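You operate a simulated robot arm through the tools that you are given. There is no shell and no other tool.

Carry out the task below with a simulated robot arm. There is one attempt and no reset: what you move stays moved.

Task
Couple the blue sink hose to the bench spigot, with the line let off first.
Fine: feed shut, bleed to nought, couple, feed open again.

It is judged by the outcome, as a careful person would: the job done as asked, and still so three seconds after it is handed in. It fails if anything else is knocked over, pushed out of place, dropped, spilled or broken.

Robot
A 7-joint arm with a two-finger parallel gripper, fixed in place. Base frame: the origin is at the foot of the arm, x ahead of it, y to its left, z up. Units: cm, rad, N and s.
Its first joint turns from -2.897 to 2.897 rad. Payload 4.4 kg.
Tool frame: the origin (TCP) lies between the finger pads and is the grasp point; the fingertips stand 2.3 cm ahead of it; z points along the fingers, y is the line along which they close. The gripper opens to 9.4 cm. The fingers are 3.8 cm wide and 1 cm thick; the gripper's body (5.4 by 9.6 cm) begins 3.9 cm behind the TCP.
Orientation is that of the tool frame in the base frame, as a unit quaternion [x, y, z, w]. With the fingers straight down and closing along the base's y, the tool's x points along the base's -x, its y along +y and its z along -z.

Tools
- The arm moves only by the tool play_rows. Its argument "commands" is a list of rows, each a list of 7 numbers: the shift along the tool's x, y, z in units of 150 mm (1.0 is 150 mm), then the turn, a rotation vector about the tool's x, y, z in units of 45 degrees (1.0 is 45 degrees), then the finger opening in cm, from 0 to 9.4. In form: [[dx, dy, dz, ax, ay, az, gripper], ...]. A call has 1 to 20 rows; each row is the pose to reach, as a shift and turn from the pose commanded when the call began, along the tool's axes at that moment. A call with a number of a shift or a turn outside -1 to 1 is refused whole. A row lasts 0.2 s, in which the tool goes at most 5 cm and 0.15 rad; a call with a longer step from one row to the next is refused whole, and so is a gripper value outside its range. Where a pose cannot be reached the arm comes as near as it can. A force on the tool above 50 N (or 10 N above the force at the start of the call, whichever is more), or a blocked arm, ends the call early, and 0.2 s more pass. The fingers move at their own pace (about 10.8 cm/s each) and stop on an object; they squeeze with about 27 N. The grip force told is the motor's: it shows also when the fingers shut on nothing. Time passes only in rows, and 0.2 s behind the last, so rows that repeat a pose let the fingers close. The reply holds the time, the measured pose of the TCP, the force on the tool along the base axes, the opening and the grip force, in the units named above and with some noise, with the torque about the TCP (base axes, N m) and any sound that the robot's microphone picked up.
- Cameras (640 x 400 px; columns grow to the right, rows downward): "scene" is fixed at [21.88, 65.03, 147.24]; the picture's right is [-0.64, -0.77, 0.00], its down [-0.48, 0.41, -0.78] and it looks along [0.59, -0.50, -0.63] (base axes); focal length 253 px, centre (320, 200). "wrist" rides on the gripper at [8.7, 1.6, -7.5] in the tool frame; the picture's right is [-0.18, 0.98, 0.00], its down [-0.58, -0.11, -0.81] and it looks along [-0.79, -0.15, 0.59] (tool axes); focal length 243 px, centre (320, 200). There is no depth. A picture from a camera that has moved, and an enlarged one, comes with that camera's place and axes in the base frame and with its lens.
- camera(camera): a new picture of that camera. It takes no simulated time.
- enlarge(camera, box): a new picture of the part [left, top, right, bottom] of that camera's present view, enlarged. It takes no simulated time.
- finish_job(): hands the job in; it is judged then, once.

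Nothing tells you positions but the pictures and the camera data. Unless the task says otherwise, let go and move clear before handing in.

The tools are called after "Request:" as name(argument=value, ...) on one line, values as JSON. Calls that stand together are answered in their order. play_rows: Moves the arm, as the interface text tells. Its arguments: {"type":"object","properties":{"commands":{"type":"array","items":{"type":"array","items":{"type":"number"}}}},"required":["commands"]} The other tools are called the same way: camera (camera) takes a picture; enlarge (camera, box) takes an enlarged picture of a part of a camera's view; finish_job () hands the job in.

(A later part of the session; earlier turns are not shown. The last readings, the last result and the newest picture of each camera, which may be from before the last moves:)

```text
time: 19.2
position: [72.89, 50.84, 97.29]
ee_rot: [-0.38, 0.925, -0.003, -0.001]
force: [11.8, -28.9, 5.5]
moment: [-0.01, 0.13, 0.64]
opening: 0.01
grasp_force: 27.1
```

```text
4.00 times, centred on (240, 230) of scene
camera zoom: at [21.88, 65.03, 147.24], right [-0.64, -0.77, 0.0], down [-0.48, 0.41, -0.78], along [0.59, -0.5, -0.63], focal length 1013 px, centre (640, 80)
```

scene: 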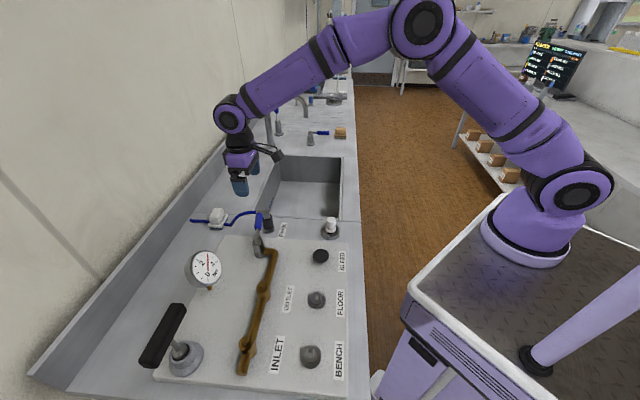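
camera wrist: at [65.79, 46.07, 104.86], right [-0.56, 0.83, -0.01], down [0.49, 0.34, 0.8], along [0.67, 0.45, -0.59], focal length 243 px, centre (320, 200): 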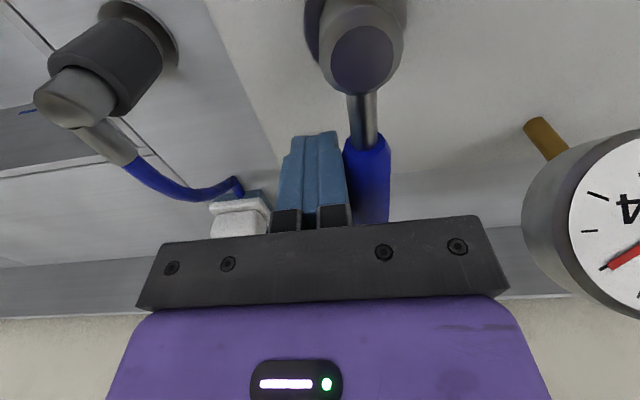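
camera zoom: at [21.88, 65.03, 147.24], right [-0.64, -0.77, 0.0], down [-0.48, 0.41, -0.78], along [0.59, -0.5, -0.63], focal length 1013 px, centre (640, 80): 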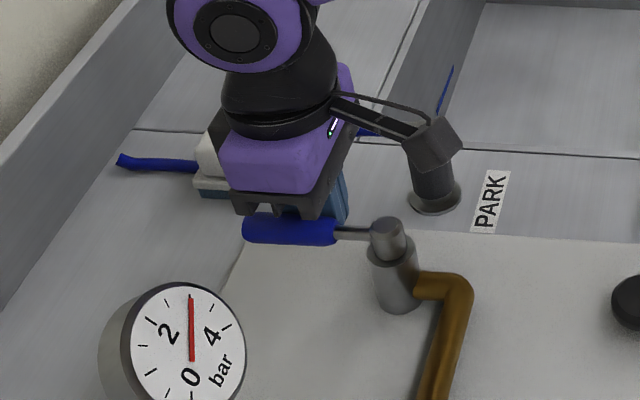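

The lever has gone a quarter turn and is against its shut stop, now pointing at the back wall. I'll back off, lift clear and go over to the BLEED button at about (54.8, 36.9, 93).

Request:
play_rows(commands=[[0, -0.1, 0, 0, 0, 0, 0], [0, -0.2, 0, 0, 0, 0, 0], [0, -0.2, -0.3, 0, 0, 0, 0], [0, -0.2, -0.6, 0, 0, 0, 0], [0.1, -0.15, -0.8, 0, 0, 0, 0], [0.35, -0.1, -0.8, 0, 0, 0, 0], [0.65, -0.05, -0.8, 0, 0, 0, 0], [0.9, 0, -0.8, 0, 0, 0, 0], [0.9, 0, -0.8, 0, 0, 0, 0]])

Request:
camera(camera="wrist")

Request:
enlarge(camera="scene", box=[180, 180, 350, 290])

```text
time: 21.2
position: [63.1, 41.64, 109.24]
ee_rot: [-0.382, 0.924, -0.001, -0.002]
force: [-0.3, -0.4, -0.3]
moment: [-0.02, 0.04, 0.02]
opening: 0.03
grasp_force: 27.1
```

```text
taken
camera wrist: at [55.87, 36.79, 116.79], right [-0.56, 0.83, 0.0], down [0.49, 0.34, 0.8], along [0.67, 0.45, -0.59], focal length 243 px, centre (320, 200)
```

wrist: 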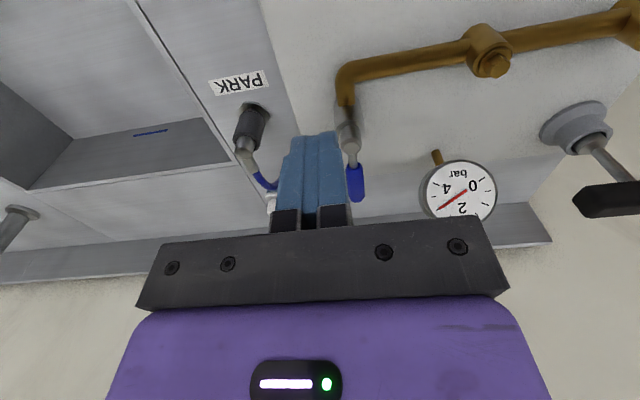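

```text
3.64 times, centred on (265, 235) of scene
camera zoom: at [21.88, 65.03, 147.24], right [-0.64, -0.77, 0.0], down [-0.48, 0.41, -0.78], along [0.59, -0.5, -0.63], focal length 921 px, centre (520, 73)
```

zoom: 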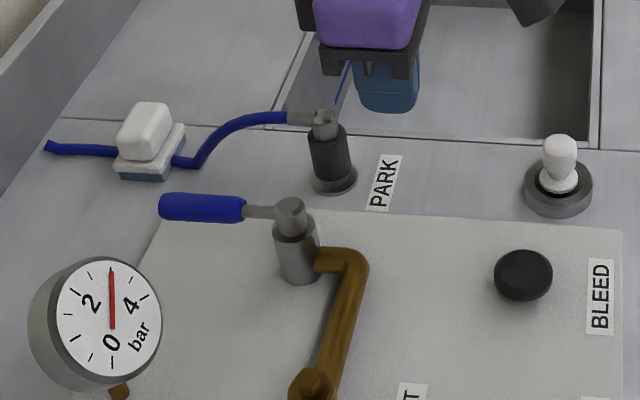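

The lever now lies crosswise, the coupling sits free, and BLEED is clear. I'll come down just above the BLEED button with closed fingers.

Request:
play_rows(commands=[[0.2, 0.05, 0, 0, 0, 0, 0], [0.4, 0.11, 0, 0, 0, 0, 0], [0.619, 0.168, 0, 0, 0, 0, 0], [0.619, 0.168, 0.28, 0, 0, 0, 0], [0.619, 0.168, 0.56, 0, 0, 0, 0], [0.619, 0.168, 0.816, 0, 0, 0, 0], [0.619, 0.168, 0.816, 0, 0, 0, 0]])

Request:
camera(camera="wrist")

Request:
enlarge(camera="scene", box=[260, 200, 360, 290])

```text
time: 22.8
position: [54.77, 36.98, 96.85]
ee_rot: [-0.381, 0.924, -0.001, -0.001]
force: [0.4, 0.3, 1.2]
moment: [0.03, 0.0, 0.0]
opening: 0.0
grasp_force: 27.3
```

```text
taken
camera wrist: at [47.58, 32.13, 104.48], right [-0.56, 0.83, 0.0], down [0.49, 0.34, 0.8], along [0.67, 0.45, -0.59], focal length 243 px, centre (320, 200)
```

wrist: 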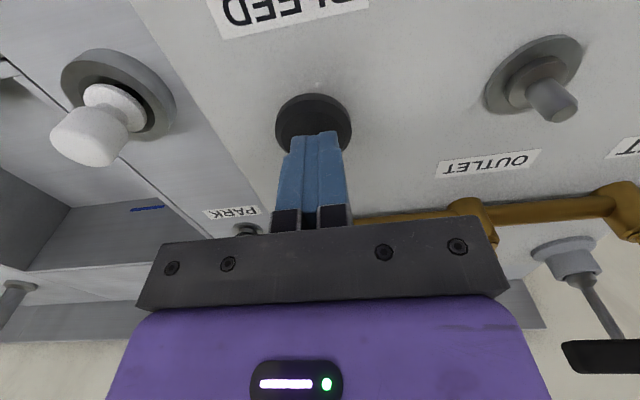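

```text
4.44 times, centred on (310, 245) of scene
camera zoom: at [21.88, 65.03, 147.24], right [-0.64, -0.77, 0.0], down [-0.48, 0.41, -0.78], along [0.59, -0.5, -0.63], focal length 1126 px, centre (364, 0)
```

zoom: 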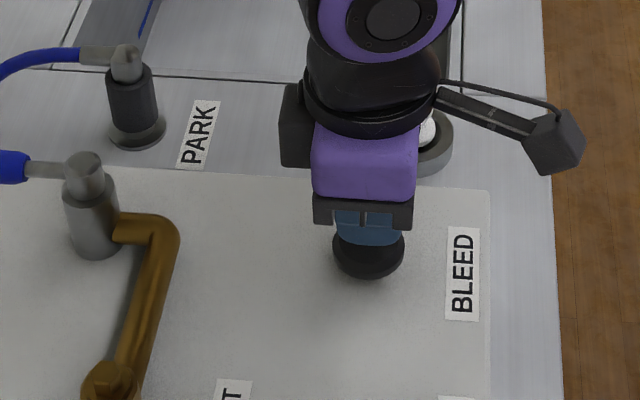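

The fingers are centred over the BLEED button. I'll press down slowly and watch the force and the gauge.

Request:
play_rows(commands=[[0, 0, 0.05, 0, 0, 0, 0], [0, 0, 0.09, 0, 0, 0, 0], [0, 0, 0.11, 0, 0, 0, 0], [0, 0, 0.13, 0, 0, 0, 0], [0, 0, 0.145, 0, 0, 0, 0]])

Request:
enlarge(camera="scene", box=[180, 240, 230, 295])

Request:
enlarge(camera="scene", box=[260, 200, 360, 290])

```text
time: 24.0
position: [54.75, 37.03, 94.8]
ee_rot: [-0.381, 0.924, -0.002, -0.001]
force: [1.6, -0.1, 18.6]
moment: [0.05, -0.07, -0.11]
opening: 0.01
grasp_force: 27.1
heard: click
```

```text
7.27 times, centred on (205, 268) of scene
camera zoom: at [21.88, 65.03, 147.24], right [-0.64, -0.77, 0.0], down [-0.48, 0.41, -0.78], along [0.59, -0.5, -0.63], focal length 1842 px, centre (1156, -291)
```

zoom: 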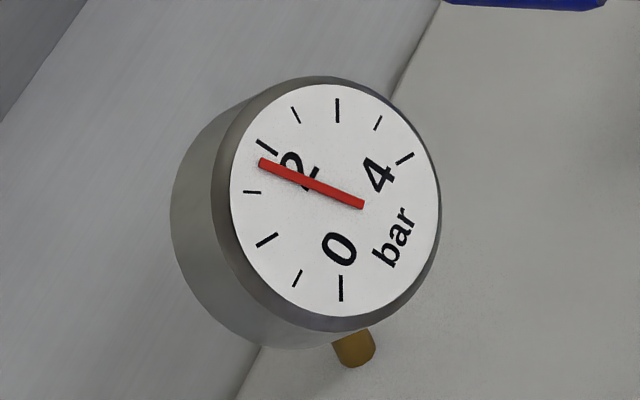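

```text
4.44 times, centred on (310, 245) of scene
camera zoom: at [21.88, 65.03, 147.24], right [-0.64, -0.77, 0.0], down [-0.48, 0.41, -0.78], along [0.59, -0.5, -0.63], focal length 1126 px, centre (364, 0)
```

zoom: 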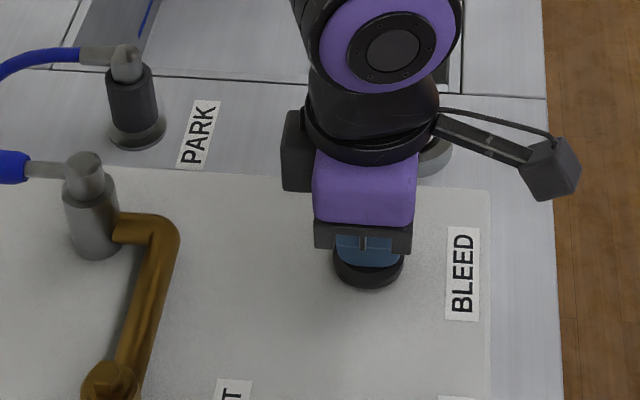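

A click, and the gauge is falling, now at about 1.8 bar. I'll hold the button down until it reads nought.

Request:
play_rows(commands=[[0, 0, 0.005, 0, 0, 0, 0], [0, 0, 0.005, 0, 0, 0, 0], [0, 0, 0.005, 0, 0, 0, 0], [0, 0, 0.005, 0, 0, 0, 0], [0, 0, 0.005, 0, 0, 0, 0], [0, 0, 0.005, 0, 0, 0, 0], [0, 0, 0.005, 0, 0, 0, 0], [0, 0, 0.005, 0, 0, 0, 0], [0, 0, 0.005, 0, 0, 0, 0], [0, 0, 0.005, 0, 0, 0, 0]])

Request:
enlarge(camera="scene", box=[180, 240, 230, 295])

```text
time: 26.2
position: [54.75, 37.06, 94.81]
ee_rot: [-0.382, 0.924, -0.002, -0.002]
force: [13.3, 5.6, 36.2]
moment: [0.2, -0.4, -0.02]
opening: 0.0
grasp_force: 26.8
```

```text
7.27 times, centred on (205, 268) of scene
camera zoom: at [21.88, 65.03, 147.24], right [-0.64, -0.77, 0.0], down [-0.48, 0.41, -0.78], along [0.59, -0.5, -0.63], focal length 1842 px, centre (1156, -291)
```

zoom: 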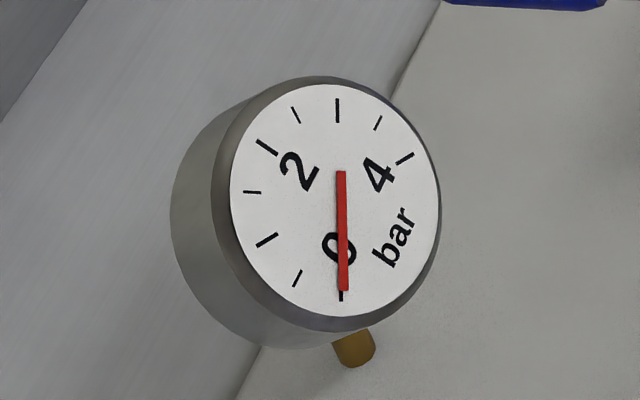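

The gauge reads 0. I'll release the button and check that it stays at nought, which shows the feed really is shut.

Request:
play_rows(commands=[[0, 0, -0.05, 0, 0, 0, 0], [0, 0, -0.15, 0, 0, 0, 0], [0, 0, -0.4, 0, 0, 0, 0], [0, 0, -0.7, 0, 0, 0, 0], [0, 0, -0.95, 0, 0, 0, 0], [0, 0, -0.95, 0, 0, 0, 0], [0, 0, -0.95, 0, 0, 0, 0], [0, 0, -0.95, 0, 0, 0, 0]])

Request:
enlarge(camera="scene", box=[180, 200, 350, 295])

Request:
camera(camera="wrist")

```text
time: 28.0
position: [54.62, 37.2, 109.14]
ee_rot: [-0.381, 0.924, -0.002, -0.001]
force: [-0.4, -0.7, -0.6]
moment: [-0.02, 0.02, 0.02]
opening: 0.0
grasp_force: 27.5
```

```text
3.76 times, centred on (265, 248) of scene
camera zoom: at [21.88, 65.03, 147.24], right [-0.64, -0.77, 0.0], down [-0.48, 0.41, -0.78], along [0.59, -0.5, -0.63], focal length 954 px, centre (527, 21)
```

zoom: 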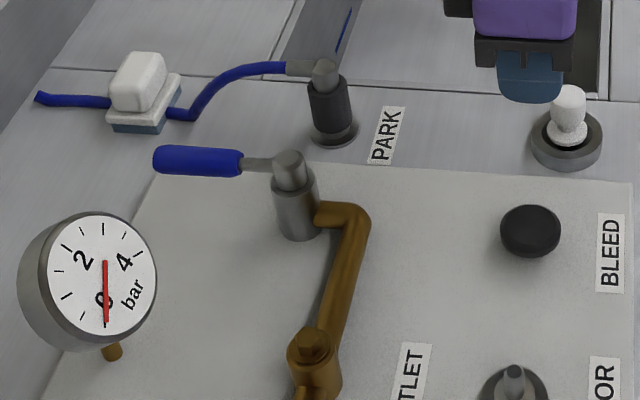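

```text
taken
camera wrist: at [47.44, 32.37, 116.74], right [-0.56, 0.83, 0.0], down [0.49, 0.34, 0.8], along [0.67, 0.45, -0.59], focal length 243 px, centre (320, 200)
```

wrist: 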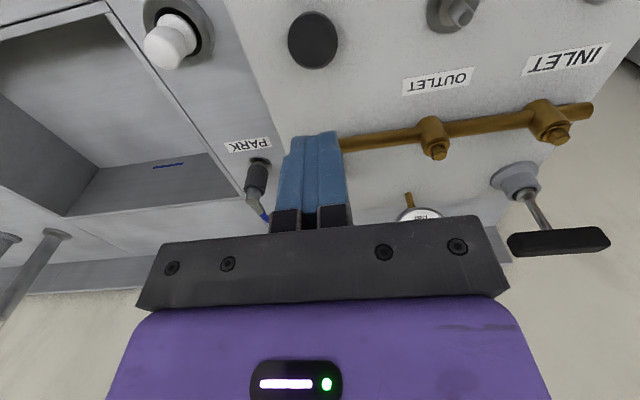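

The gauge holds at 0 with BLEED released, so the lever is the feed and it is shut. Next is the parked coupling, with its axis near (76.7, 40.3), sleeve from z≈89.5 to 93.4 and dome top at about 96.3. I'll open the fingers and come above it, and I'll watch the brush on the hose.

Request:
play_rows(commands=[[-0.2, -0.15, 0, 0, 0, 0, 9.4], [-0.4, -0.3, 0, 0, 0, 0, 9.4], [-0.6, -0.45, 0, 0, 0, 0, 9.4], [-0.8, -0.6, 0, 0, 0, 0, 9.4], [-0.95, -0.75, 0, 0, 0, 0, 9.4]])

Request:
play_rows(commands=[[-0.1, -0.07, 0, 0, 0, 0, 9.4], [-0.23, -0.143, 0, 0, 0, 0, 9.4], [-0.23, -0.143, 0.15, 0, 0, 0, 9.4], [-0.23, -0.143, 0.35, 0, 0, 0, 9.4], [-0.23, -0.143, 0.35, 0, 0, 0, 9.4]])

Request:
camera(camera="wrist")

Request:
enlarge(camera="scene", box=[180, 180, 320, 280])

```text
time: 29.2
position: [72.82, 39.14, 109.07]
ee_rot: [-0.381, 0.924, 0.0, -0.001]
force: [-0.2, 0.8, 0.6]
moment: [0.02, -0.05, -0.02]
opening: 9.4
grasp_force: 0.1
```

```text
time: 30.4
position: [76.75, 39.91, 103.72]
ee_rot: [-0.382, 0.924, -0.002, -0.001]
force: [-0.6, -0.4, 0.1]
moment: [0.01, 0.01, -0.01]
opening: 9.38
grasp_force: 0.1
```

```text
taken
camera wrist: at [69.64, 35.11, 111.39], right [-0.56, 0.83, 0.0], down [0.49, 0.34, 0.8], along [0.67, 0.45, -0.59], focal length 243 px, centre (320, 200)
```

wrist: 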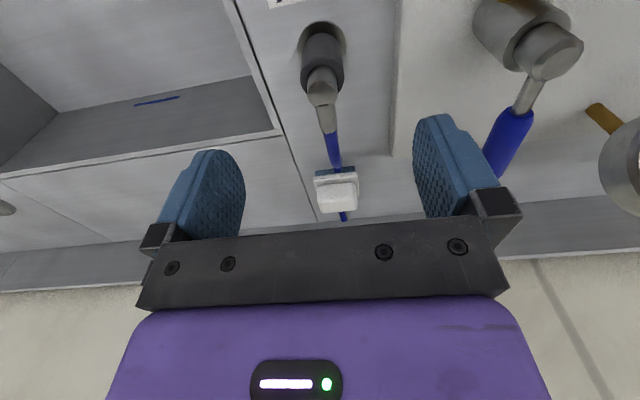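

```text
4.00 times, centred on (250, 230) of scene
camera zoom: at [21.88, 65.03, 147.24], right [-0.64, -0.77, 0.0], down [-0.48, 0.41, -0.78], along [0.59, -0.5, -0.63], focal length 1013 px, centre (600, 80)
```

zoom: 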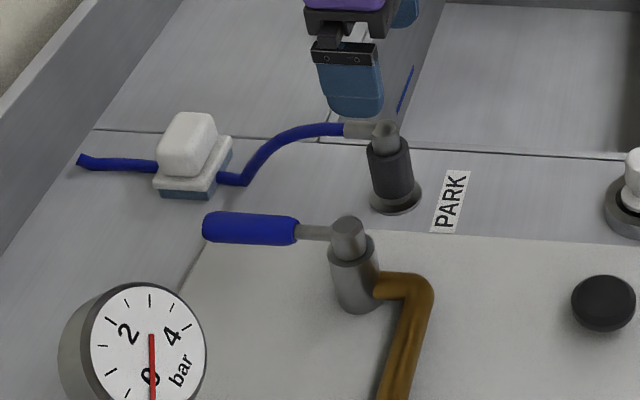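

The coupling sits right on the tool axis in the wrist view (column about 320). I'll descend straight down with open fingers to the sleeve.

Request:
play_rows(commands=[[0.01, 0, 0.2, 0, 0, 0, 9.4], [0.01, 0, 0.4, 0, 0, 0, 9.4], [0.01, 0, 0.55, 0, 0, 0, 9.4], [0.01, 0, 0.64, 0, 0, 0, 9.4], [0.01, 0, 0.69, 0, 0, 0, 9.4], [0.01, 0, 0.69, 0, 0, 0, 9.4]])

Request:
camera(camera="wrist")

Request:
enlarge(camera="scene", box=[180, 180, 320, 280])

```text
time: 31.8
position: [76.6, 39.87, 93.58]
ee_rot: [-0.382, 0.924, -0.001, -0.001]
force: [0.2, 0.6, -0.5]
moment: [-0.01, -0.01, 0.02]
opening: 9.38
grasp_force: 0.1
```

```text
taken
camera wrist: at [69.42, 35.05, 101.09], right [-0.56, 0.83, 0.0], down [0.49, 0.34, 0.8], along [0.67, 0.45, -0.59], focal length 243 px, centre (320, 200)
```

wrist: 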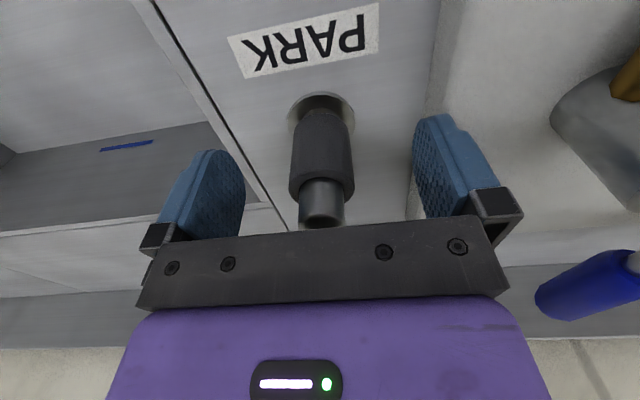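

```text
4.00 times, centred on (250, 230) of scene
camera zoom: at [21.88, 65.03, 147.24], right [-0.64, -0.77, 0.0], down [-0.48, 0.41, -0.78], along [0.59, -0.5, -0.63], focal length 1013 px, centre (600, 80)
```

zoom: 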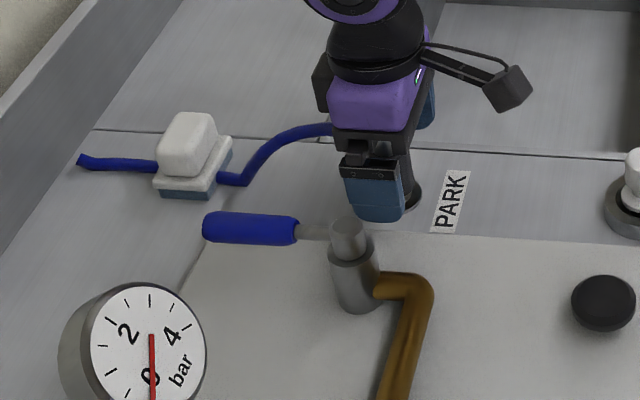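

The coupling sits midway between the fingers with room above the dome. I'll lower slightly and close on the sleeve.

Request:
play_rows(commands=[[0, 0, 0.045, 0, 0, 0, 9.4], [0, 0, 0.045, 0, 0, 0, 6], [0, 0, 0.045, 0, 0, 0, 4], [0, 0, 0.045, 0, 0, 0, 2], [0, 0, 0.045, 0, 0, 0, 2], [0, 0, 0.045, 0, 0, 0, 2]])

Request:
camera(camera="wrist")

Request:
enlarge(camera="scene", box=[180, 180, 320, 280])

```text
time: 33.2
position: [76.57, 39.93, 92.81]
ee_rot: [-0.382, 0.924, -0.001, 0.0]
force: [2.2, -2.5, 0.0]
moment: [0.04, 0.03, -0.04]
opening: 3.21
grasp_force: 26.6
```

```text
taken
camera wrist: at [69.41, 34.99, 100.42], right [-0.56, 0.83, 0.0], down [0.49, 0.34, 0.8], along [0.67, 0.45, -0.59], focal length 243 px, centre (320, 200)
```

wrist: 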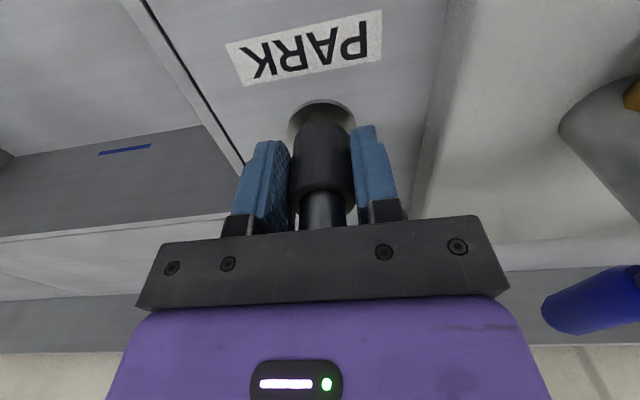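

```text
4.00 times, centred on (250, 230) of scene
camera zoom: at [21.88, 65.03, 147.24], right [-0.64, -0.77, 0.0], down [-0.48, 0.41, -0.78], along [0.59, -0.5, -0.63], focal length 1013 px, centre (600, 80)
```

zoom: 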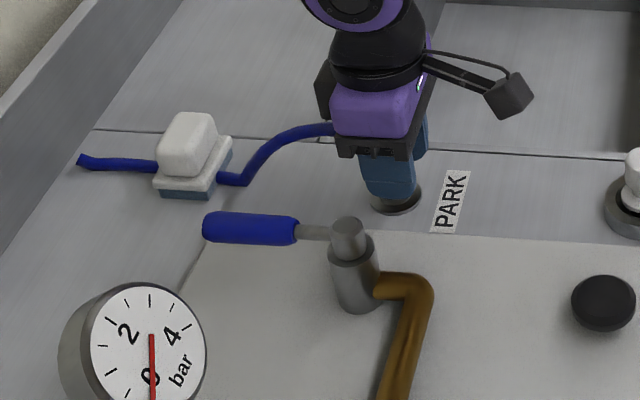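

The sleeve is held (3.2 cm) and still seated on PARK at TCP z=92.8. I'll lift it only a little and check how the hose and brush respond.

Request:
play_rows(commands=[[0, 0, -0.02, 0, 0, 0, 2], [0, 0, -0.04, 0, 0, 0, 2], [0, 0, -0.06, 0, 0, 0, 2], [0, 0, -0.08, 0, 0, 0, 2], [0, 0, -0.1, 0, 0, 0, 2]])

Request:
camera(camera="wrist")

Request:
enlarge(camera="scene", box=[180, 180, 320, 280])

```text
time: 34.4
position: [76.41, 39.94, 94.25]
ee_rot: [-0.381, 0.925, -0.002, -0.002]
force: [-1.5, 0.2, -1.4]
moment: [0.0, 0.02, -0.01]
opening: 3.19
grasp_force: 27.0
```

```text
taken
camera wrist: at [69.33, 35.07, 101.89], right [-0.56, 0.83, 0.0], down [0.49, 0.34, 0.8], along [0.67, 0.45, -0.59], focal length 243 px, centre (320, 200)
```

wrist: 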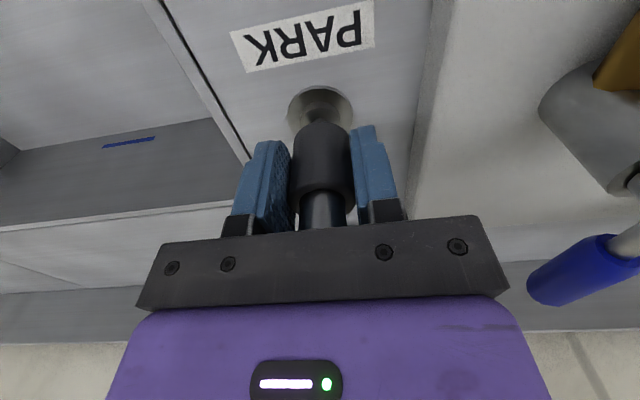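

```text
4.00 times, centred on (250, 230) of scene
camera zoom: at [21.88, 65.03, 147.24], right [-0.64, -0.77, 0.0], down [-0.48, 0.41, -0.78], along [0.59, -0.5, -0.63], focal length 1013 px, centre (600, 80)
```

zoom: 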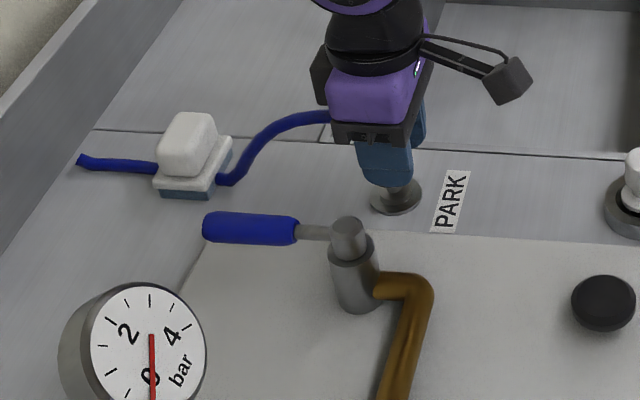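

It lifts off freely with almost no force, and the brush hasn't moved yet. The hose's slack is being taken up, so I'll lift a little further and look closely at the brush.

Request:
play_rows(commands=[[0, 0, -0.03, 0, 0, 0, 2], [0, 0, -0.06, 0, 0, 0, 2], [0, 0, -0.1, 0, 0, 0, 2]])

Request:
enlarge(camera="scene", box=[180, 190, 290, 260])

```text
time: 35.2
position: [76.68, 39.84, 95.78]
ee_rot: [-0.382, 0.924, -0.002, -0.001]
force: [-0.6, 0.6, -0.9]
moment: [-0.03, -0.01, 0.0]
opening: 3.18
grasp_force: 26.9
```

```text
5.71 times, centred on (235, 225) of scene
camera zoom: at [21.88, 65.03, 147.24], right [-0.64, -0.77, 0.0], down [-0.48, 0.41, -0.78], along [0.59, -0.5, -0.63], focal length 1447 px, centre (806, 57)
```

zoom: 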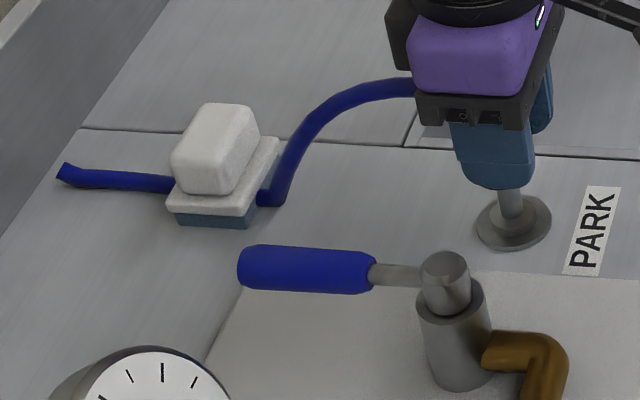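

The coupling is off PARK and the hose still has slack. The brush sits at about (89.5, 52), beyond straight-down reach, so I'll carry the coupling in small steps and watch the brush, ready to turn back if it stirs.

Request:
play_rows(commands=[[0, 0, -0.07, 0, 0, 0, 2], [0, 0, -0.14, 0, 0, 0, 2], [0, 0, -0.2, 0, 0, 0, 2], [0, 0, -0.27, 0, 0, 0, 2]])

Request:
enlarge(camera="scene", box=[180, 190, 290, 260])

Request:
camera(camera="wrist")

```text
time: 36.2
position: [76.61, 39.96, 99.86]
ee_rot: [-0.381, 0.924, -0.001, -0.001]
force: [0.7, 1.3, -0.8]
moment: [-0.01, 0.0, -0.03]
opening: 3.21
grasp_force: 27.0
```

```text
5.71 times, centred on (235, 225) of scene
camera zoom: at [21.88, 65.03, 147.24], right [-0.64, -0.77, 0.0], down [-0.48, 0.41, -0.78], along [0.59, -0.5, -0.63], focal length 1447 px, centre (806, 57)
```

zoom: 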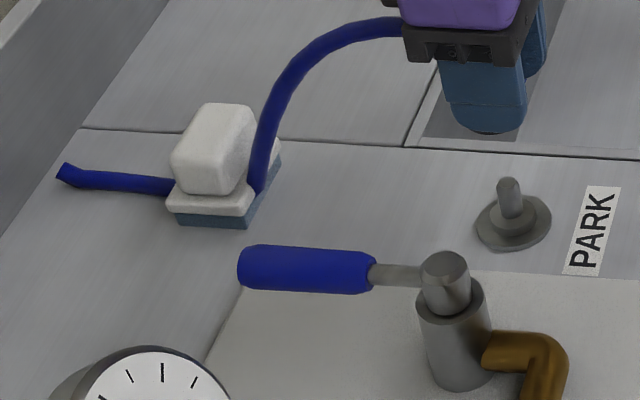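

```text
taken
camera wrist: at [69.36, 35.03, 107.42], right [-0.56, 0.83, 0.0], down [0.49, 0.34, 0.8], along [0.67, 0.45, -0.59], focal length 243 px, centre (320, 200)
```

wrist: 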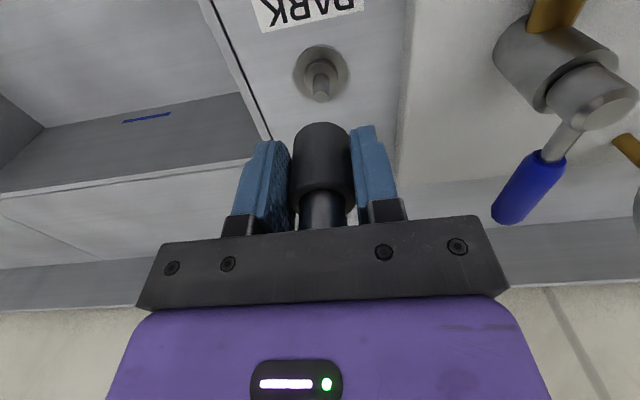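

The brush hasn't moved at all. I'll take another small step up and look again.

Request:
play_rows(commands=[[0, 0, -0.07, 0, 0, 0, 2], [0, 0, -0.14, 0, 0, 0, 2], [0, 0, -0.2, 0, 0, 0, 2]])

Request:
enlarge(camera="scene", box=[180, 190, 290, 260])

```text
time: 37.0
position: [76.65, 40.04, 102.65]
ee_rot: [-0.382, 0.924, -0.001, -0.001]
force: [-0.3, 1.0, -1.5]
moment: [-0.01, 0.01, -0.02]
opening: 3.17
grasp_force: 27.4
```

```text
5.71 times, centred on (235, 225) of scene
camera zoom: at [21.88, 65.03, 147.24], right [-0.64, -0.77, 0.0], down [-0.48, 0.41, -0.78], along [0.59, -0.5, -0.63], focal length 1447 px, centre (806, 57)
```

zoom: 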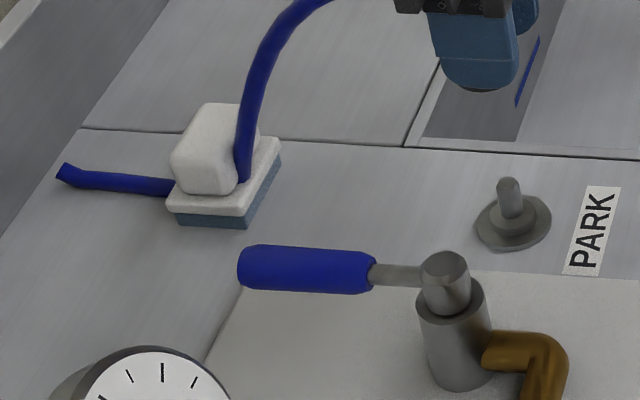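

The drawn hose passes through the brush without shifting it, so the brush is not affected. I'll take a reference view of the empty PARK stub below the coupling for aligning later, then carry on towards BENCH.

Request:
enlarge(camera="wrist", box=[240, 0, 400, 120])

Request:
play_rows(commands=[[0, 0, -0.15, 0, 0, 0, 2], [0.07, 0.15, -0.3, 0, 0, 0, 2], [0.14, 0.3, -0.35, 0, 0, 0, 2], [0.21, 0.45, -0.35, 0, 0, 0, 2]])

Request:
camera(camera="scene")

Request:
camera(camera="wrist")

```text
3.33 times, centred on (320, 60) of wrist
camera zoom: at [69.46, 35.04, 110.3], right [-0.56, 0.83, 0.0], down [0.49, 0.34, 0.8], along [0.67, 0.45, -0.59], focal length 809 px, centre (320, 667)
```

zoom: 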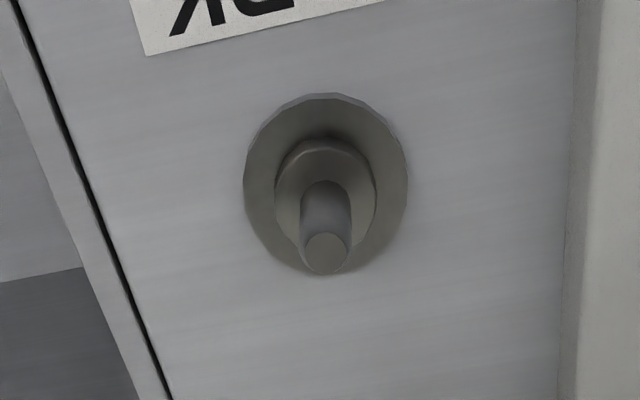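

```text
time: 38.0
position: [69.8, 42.53, 107.95]
ee_rot: [-0.381, 0.925, -0.002, -0.001]
force: [0.0, -0.8, 0.1]
moment: [0.04, 0.0, 0.0]
opening: 3.19
grasp_force: 27.2
```

```text
taken
```

scene: 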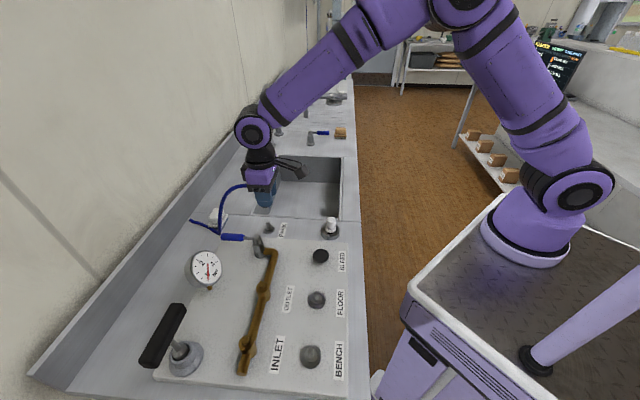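

```text
taken
camera wrist: at [62.55, 37.68, 115.65], right [-0.56, 0.83, 0.0], down [0.49, 0.34, 0.8], along [0.67, 0.45, -0.59], focal length 243 px, centre (320, 200)
```

wrist: 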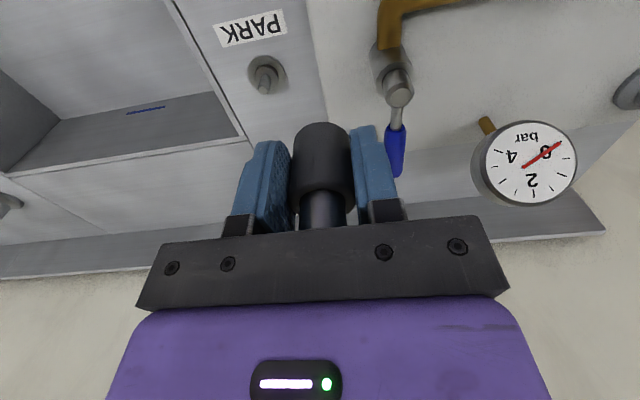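

The hose follows and the brush looks undisturbed. I'll check that once more and continue across the panel towards BENCH.

Request:
enlarge(camera="scene", box=[180, 170, 290, 260])

Request:
play_rows(commands=[[0.06, 0.14, 0, 0, 0, 0, 2], [0.13, 0.28, 0, 0, 0, 0, 2], [0.2, 0.42, 0, 0, 0, 0, 2], [0.26, 0.56, 0, 0, 0, 0, 2], [0.33, 0.7, 0, 0, 0, 0, 2]])

Request:
camera(camera="scene")

Request:
enlarge(camera="scene", box=[150, 160, 290, 280])

```text
4.44 times, centred on (235, 215) of scene
camera zoom: at [21.88, 65.03, 147.24], right [-0.64, -0.77, 0.0], down [-0.48, 0.41, -0.78], along [0.59, -0.5, -0.63], focal length 1126 px, centre (698, 133)
```

zoom: 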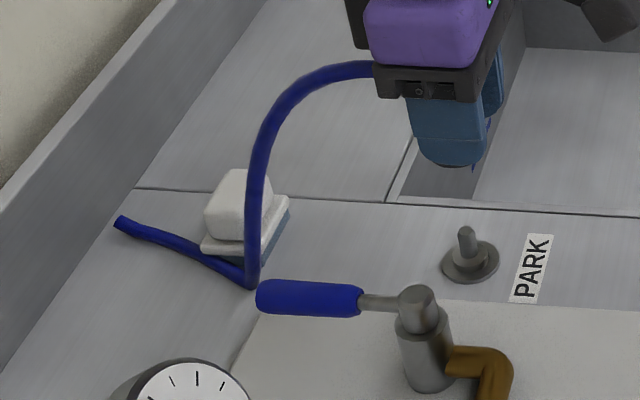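

```text
time: 39.2
position: [59.02, 46.45, 108.0]
ee_rot: [-0.381, 0.924, -0.002, -0.001]
force: [0.4, 0.3, -1.1]
moment: [0.0, 0.05, 0.01]
opening: 3.19
grasp_force: 27.1
```

```text
taken
```

scene: 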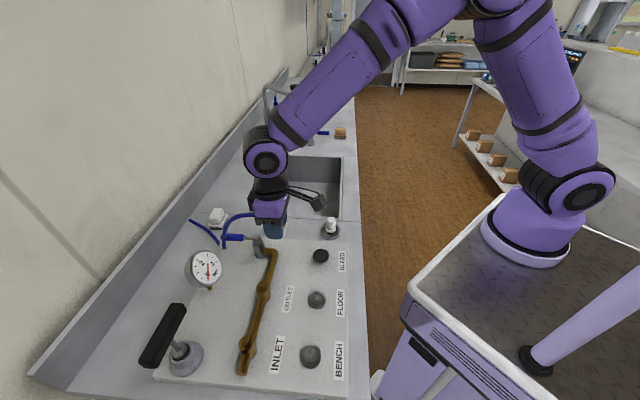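

```text
3.33 times, centred on (220, 220) of scene
camera zoom: at [21.88, 65.03, 147.24], right [-0.64, -0.77, 0.0], down [-0.48, 0.41, -0.78], along [0.59, -0.5, -0.63], focal length 844 px, centre (653, 133)
```

zoom: 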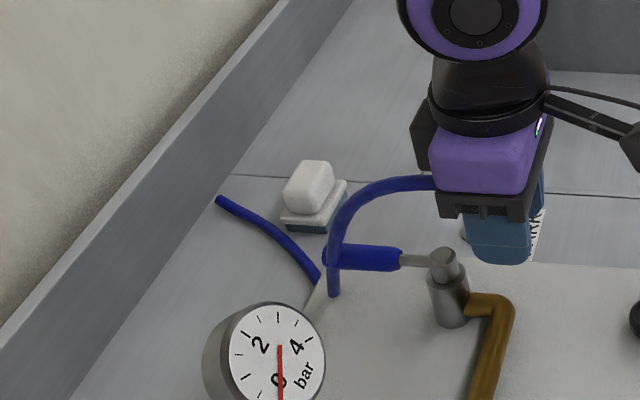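

The hose is only dragged as a drawn line, and the brush, lever and gauge stay put. Now on to above BENCH.

Request:
play_rows(commands=[[0.07, 0.15, 0, 0, 0, 0, 2], [0.14, 0.3, 0, 0, 0, 0, 2], [0.21, 0.45, 0, 0, 0, 0, 2], [0.28, 0.6, 0, 0, 0, 0, 2], [0.36, 0.75, 0, 0, 0, 0, 2], [0.43, 0.9, 0, 0, 0, 0, 2], [0.43, 0.9, 0, 0, 0, 0, 2]])

Request:
camera(camera="wrist")

Request:
camera(camera="scene")

```text
time: 40.8
position: [44.44, 51.31, 108.11]
ee_rot: [-0.381, 0.925, -0.002, -0.001]
force: [0.1, 0.6, -1.2]
moment: [0.0, 0.03, 0.0]
opening: 3.17
grasp_force: 27.8
```

```text
taken
camera wrist: at [37.3, 46.49, 115.77], right [-0.56, 0.83, 0.0], down [0.49, 0.34, 0.8], along [0.67, 0.45, -0.59], focal length 243 px, centre (320, 200)
```

wrist: 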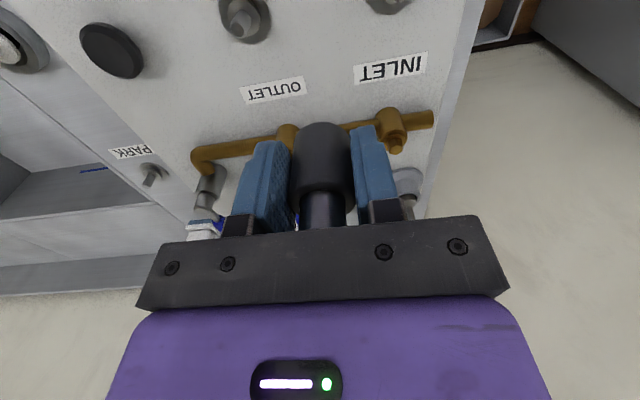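

```text
taken
```

scene: 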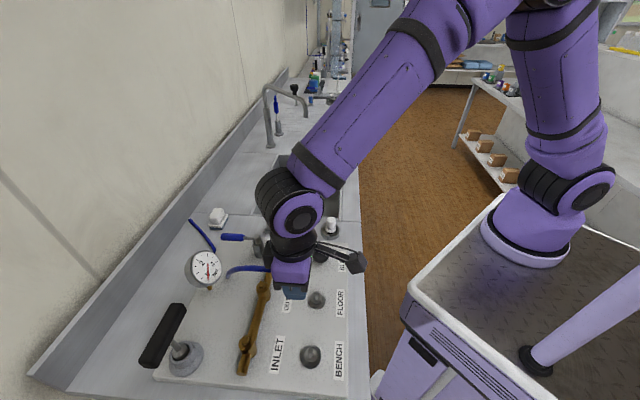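

BENCH is just ahead at the top of the wrist view. I'll move over it and lower to a viewing height for fine alignment.

Request:
play_rows(commands=[[0.05, 0.11, 0, 0, 0, 0, 2], [0.1, 0.22, 0, 0, 0, 0, 2], [0.14, 0.33, 0, 0, 0, 0, 2], [0.181, 0.426, 0.1, 0, 0, 0, 2], [0.181, 0.426, 0.25, 0, 0, 0, 2], [0.181, 0.426, 0.25, 0, 0, 0, 2]])

Request:
camera(camera="wrist")

Request:
enlarge(camera="wrist", box=[240, 0, 400, 120])

Request:
enlarge(camera="scene", box=[260, 270, 380, 390])

```text
time: 42.2
position: [38.1, 54.19, 104.45]
ee_rot: [-0.381, 0.924, -0.002, -0.002]
force: [-0.2, -0.5, -1.6]
moment: [-0.01, 0.0, 0.03]
opening: 3.21
grasp_force: 26.8
```

```text
taken
camera wrist: at [30.98, 49.26, 112.02], right [-0.56, 0.83, 0.0], down [0.49, 0.34, 0.8], along [0.67, 0.45, -0.59], focal length 243 px, centre (320, 200)
```

wrist: 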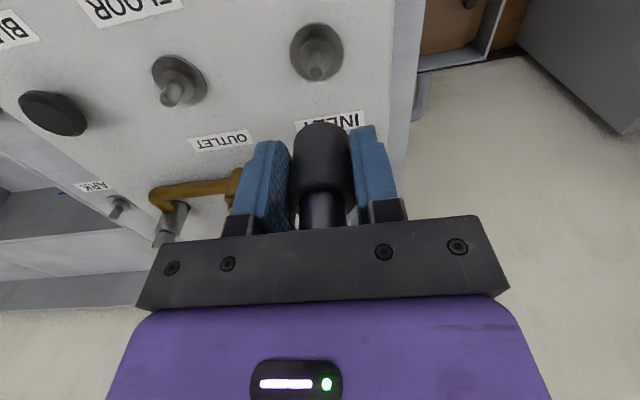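

```text
3.33 times, centred on (320, 60) of wrist
camera zoom: at [30.98, 49.26, 112.02], right [-0.56, 0.83, 0.0], down [0.49, 0.34, 0.8], along [0.67, 0.45, -0.59], focal length 809 px, centre (320, 667)
```

zoom: 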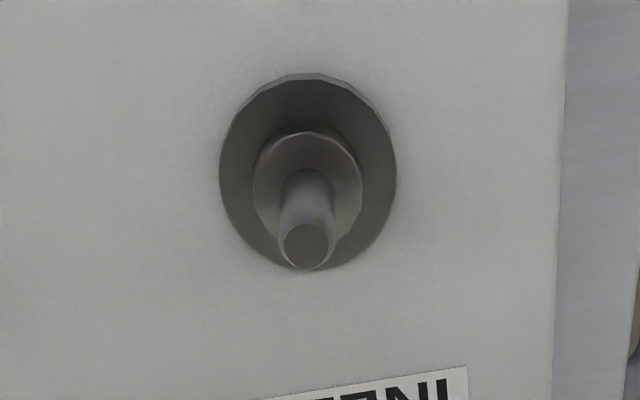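

```text
3.33 times, centred on (320, 330) of scene
camera zoom: at [21.88, 65.03, 147.24], right [-0.64, -0.77, 0.0], down [-0.48, 0.41, -0.78], along [0.59, -0.5, -0.63], focal length 844 px, centre (320, -233)
```

zoom: 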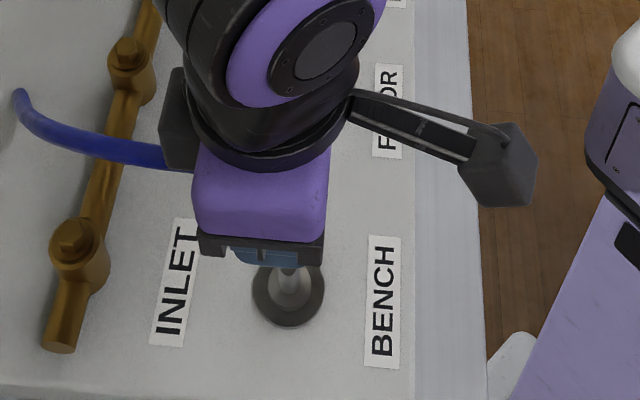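

From the label and stub geometry, the panel stands about 3 cm above the bench, so BENCH's flange is at z≈91 and its tip at z≈94.3. Compared with my PARK reference view, I need to shift about 0.65 cm toward the front and 0.3 cm sideways. I'll make that move and compare again at the matching height.

Request:
play_rows(commands=[[0.022, -0.011, -0.04, 0, 0, 0, 2], [0.043, -0.022, -0.073, 0, 0, 0, 2], [0.043, -0.022, -0.073, 0, 0, 0, 2]])

Request:
enlarge(camera="wrist", box=[240, 0, 400, 120])

```text
time: 43.0
position: [38.01, 53.44, 105.47]
ee_rot: [-0.382, 0.924, -0.002, -0.002]
force: [-0.6, -0.8, -0.5]
moment: [-0.02, 0.03, 0.01]
opening: 3.17
grasp_force: 26.9
```

```text
3.33 times, centred on (320, 60) of wrist
camera zoom: at [30.83, 48.57, 113.08], right [-0.56, 0.83, 0.0], down [0.49, 0.34, 0.8], along [0.67, 0.45, -0.59], focal length 809 px, centre (320, 667)
```

zoom: 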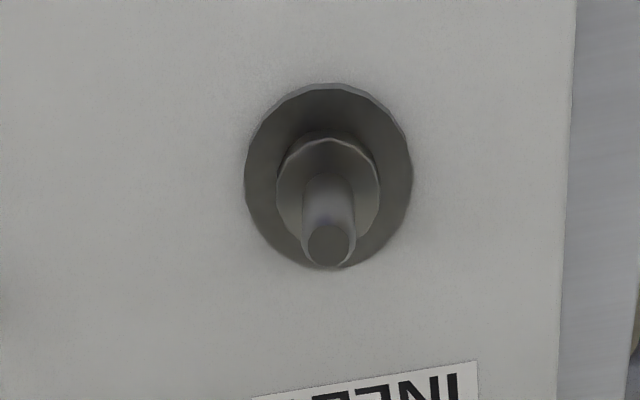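

Nearly matched: I need about 0.2 cm more toward the front. I'll correct, descend to just above the stub tip, and check.

Request:
play_rows(commands=[[0.0147, 0.006, 0.1, 0, 0, 0, 2], [0.0147, 0.006, 0.25, 0, 0, 0, 2], [0.0147, 0.006, 0.4, 0, 0, 0, 2], [0.0147, 0.006, 0.4, 0, 0, 0, 2]])

Request:
camera(camera="wrist")

Request:
enlarge(camera="wrist", box=[260, 40, 380, 160])

Request:
enlarge(camera="scene", box=[270, 310, 360, 390])

```text
time: 44.0
position: [37.92, 53.32, 99.53]
ee_rot: [-0.381, 0.925, -0.001, -0.001]
force: [0.3, -0.2, -0.1]
moment: [-0.02, 0.02, 0.01]
opening: 3.19
grasp_force: 27.4
```

```text
taken
camera wrist: at [30.66, 48.46, 107.03], right [-0.56, 0.83, 0.0], down [0.49, 0.34, 0.8], along [0.67, 0.45, -0.59], focal length 243 px, centre (320, 200)
```

wrist: 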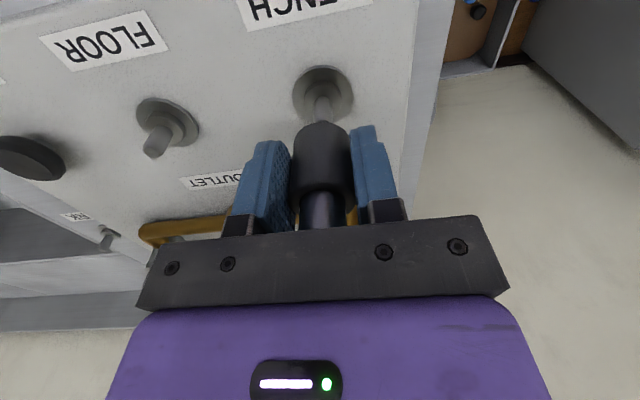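

```text
3.33 times, centred on (320, 100) of wrist
camera zoom: at [30.66, 48.46, 107.03], right [-0.56, 0.83, 0.0], down [0.49, 0.34, 0.8], along [0.67, 0.45, -0.59], focal length 809 px, centre (320, 533)
```

zoom: 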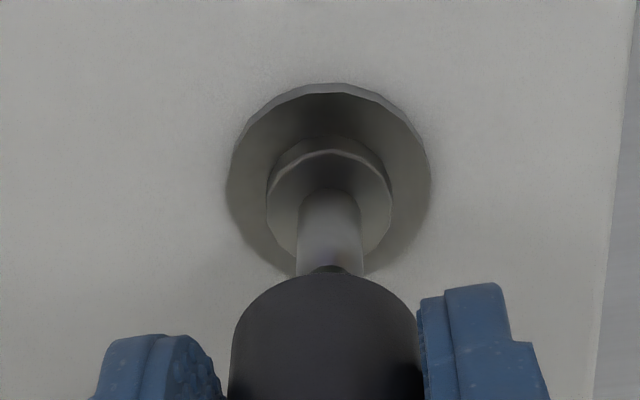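

```text
5.00 times, centred on (315, 350) of scene
camera zoom: at [21.88, 65.03, 147.24], right [-0.64, -0.77, 0.0], down [-0.48, 0.41, -0.78], along [0.59, -0.5, -0.63], focal length 1266 px, centre (345, -550)
```

zoom: 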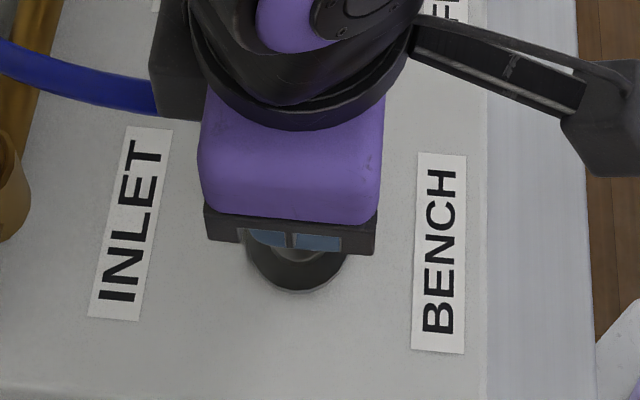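

The stub post lines up under the sleeve to within about a millimetre. I'll lower slowly, watching the force.

Request:
play_rows(commands=[[0, 0.005, 0.02, 0, 0, 0, 2], [0, 0.005, 0.04, 0, 0, 0, 2], [0, 0.005, 0.06, 0, 0, 0, 2], [0, 0.005, 0.08, 0, 0, 0, 2], [0, 0.005, 0.1, 0, 0, 0, 2], [0, 0.005, 0.12, 0, 0, 0, 2], [0, 0.005, 0.14, 0, 0, 0, 2]])

Request:
enlarge(camera="wrist", box=[260, 40, 380, 160])

```text
time: 45.6
position: [37.73, 53.39, 97.29]
ee_rot: [-0.382, 0.924, -0.001, -0.001]
force: [-0.7, 0.2, -0.7]
moment: [0.03, 0.02, 0.02]
opening: 3.21
grasp_force: 27.5
```

```text
3.33 times, centred on (320, 100) of wrist
camera zoom: at [30.54, 48.55, 104.88], right [-0.56, 0.83, 0.0], down [0.49, 0.34, 0.8], along [0.67, 0.45, -0.59], focal length 809 px, centre (320, 533)
```

zoom: 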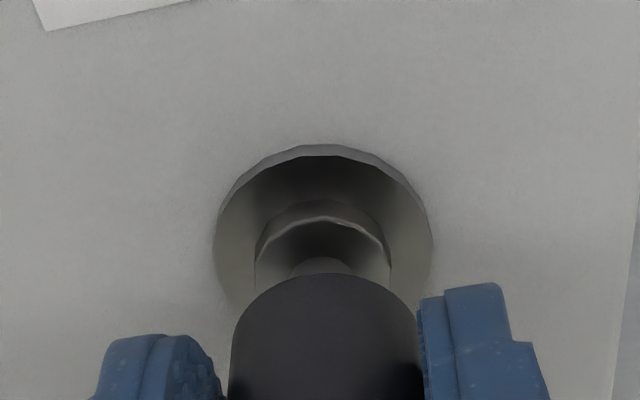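

There is no resistance, and the post is entering the sleeve. I'll continue down until it seats.

Request:
play_rows(commands=[[0, 0, 0.015, 0, 0, 0, 2], [0, 0, 0.03, 0, 0, 0, 2], [0, 0, 0.045, 0, 0, 0, 2], [0, 0, 0.06, 0, 0, 0, 2], [0, 0, 0.075, 0, 0, 0, 2], [0, 0, 0.09, 0, 0, 0, 2]])

Request:
enlarge(camera="wrist", box=[260, 40, 380, 160])

```text
time: 47.0
position: [37.66, 53.48, 95.88]
ee_rot: [-0.382, 0.924, -0.002, -0.002]
force: [1.1, -1.0, -0.2]
moment: [-0.02, 0.0, 0.01]
opening: 3.17
grasp_force: 27.0
```

```text
3.33 times, centred on (320, 100) of wrist
camera zoom: at [30.47, 48.52, 103.5], right [-0.56, 0.83, 0.0], down [0.49, 0.34, 0.8], along [0.67, 0.45, -0.59], focal length 809 px, centre (320, 533)
```

zoom: 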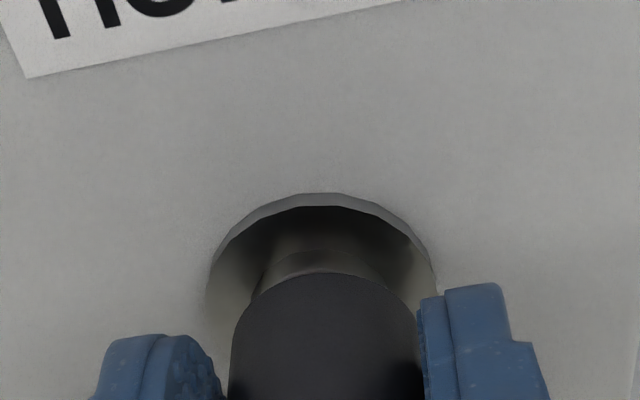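

It is almost at the same look as when seated on PARK. I'll press down a little more to feel it seat.

Request:
play_rows(commands=[[0, 0, 0.01, 0, 0, 0, 2], [0, 0, 0.02, 0, 0, 0, 2], [0, 0, 0.03, 0, 0, 0, 2], [0, 0, 0.04, 0, 0, 0, 2]])

Request:
enlarge(camera="wrist", box=[260, 40, 380, 160])

```text
time: 48.0
position: [37.67, 53.35, 95.51]
ee_rot: [-0.381, 0.925, -0.001, 0.0]
force: [3.6, -9.9, 21.1]
moment: [0.04, -0.12, -0.06]
opening: 3.19
grasp_force: 26.9
```

```text
3.33 times, centred on (320, 100) of wrist
camera zoom: at [30.53, 48.44, 103.03], right [-0.56, 0.83, 0.0], down [0.49, 0.33, 0.81], along [0.67, 0.45, -0.59], focal length 809 px, centre (320, 533)
```

zoom: 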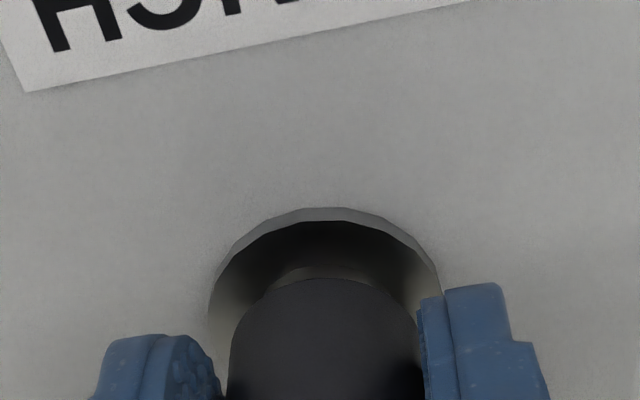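

It is seated, with 21 N of push felt at z=95.5 and no click. I'll press a bit more firmly to make sure it is fully home.

Request:
play_rows(commands=[[0, 0, 0.01, 0, 0, 0, 2], [0, 0, 0.018, 0, 0, 0, 2], [0, 0, 0.018, 0, 0, 0, 2]])

Request:
enlarge(camera="wrist", box=[260, 40, 380, 160])

Request:
camera(camera="scene")

```text
time: 48.8
position: [37.77, 53.31, 95.23]
ee_rot: [-0.382, 0.924, 0.001, 0.0]
force: [5.4, -6.6, 36.8]
moment: [-0.01, -0.3, -0.1]
opening: 3.18
grasp_force: 26.5
```

```text
3.33 times, centred on (320, 100) of wrist
camera zoom: at [30.54, 48.44, 102.77], right [-0.56, 0.83, 0.0], down [0.49, 0.33, 0.81], along [0.67, 0.45, -0.59], focal length 809 px, centre (320, 533)
```

zoom: 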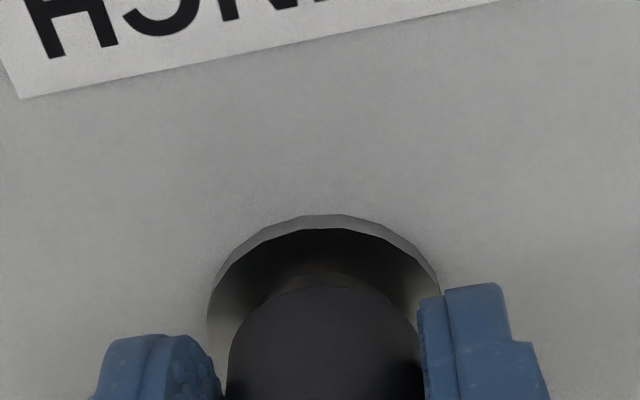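

```text
taken
```

scene: 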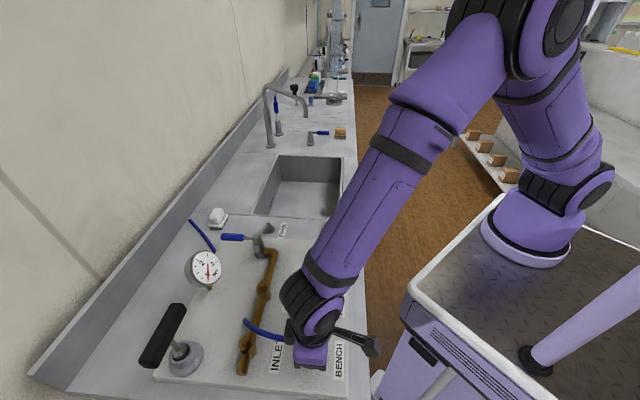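

It is pressed home with about 37 N and no click. I'll do a light tug test to see whether the coupling is held on the spigot.

Request:
play_rows(commands=[[0, 0, -0.015, 0, 0, 0, 2], [0, 0, -0.03, 0, 0, 0, 2], [0, 0, -0.045, 0, 0, 0, 2], [0, 0, -0.055, 0, 0, 0, 2]])

Request:
enlarge(camera="wrist", box=[260, 40, 380, 160])

```text
time: 49.8
position: [37.79, 53.34, 95.77]
ee_rot: [-0.381, 0.924, -0.002, -0.003]
force: [9.5, 6.8, -2.7]
moment: [0.26, -0.1, 0.0]
opening: 3.18
grasp_force: 27.0
```

```text
3.33 times, centred on (320, 100) of wrist
camera zoom: at [30.55, 48.47, 103.4], right [-0.56, 0.83, 0.0], down [0.49, 0.34, 0.8], along [0.67, 0.45, -0.59], focal length 809 px, centre (320, 533)
```

zoom: 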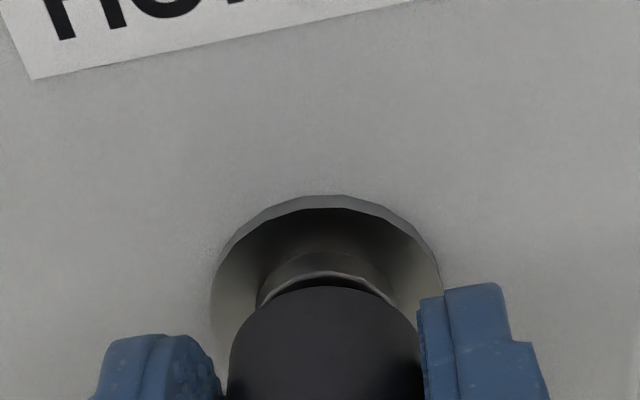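

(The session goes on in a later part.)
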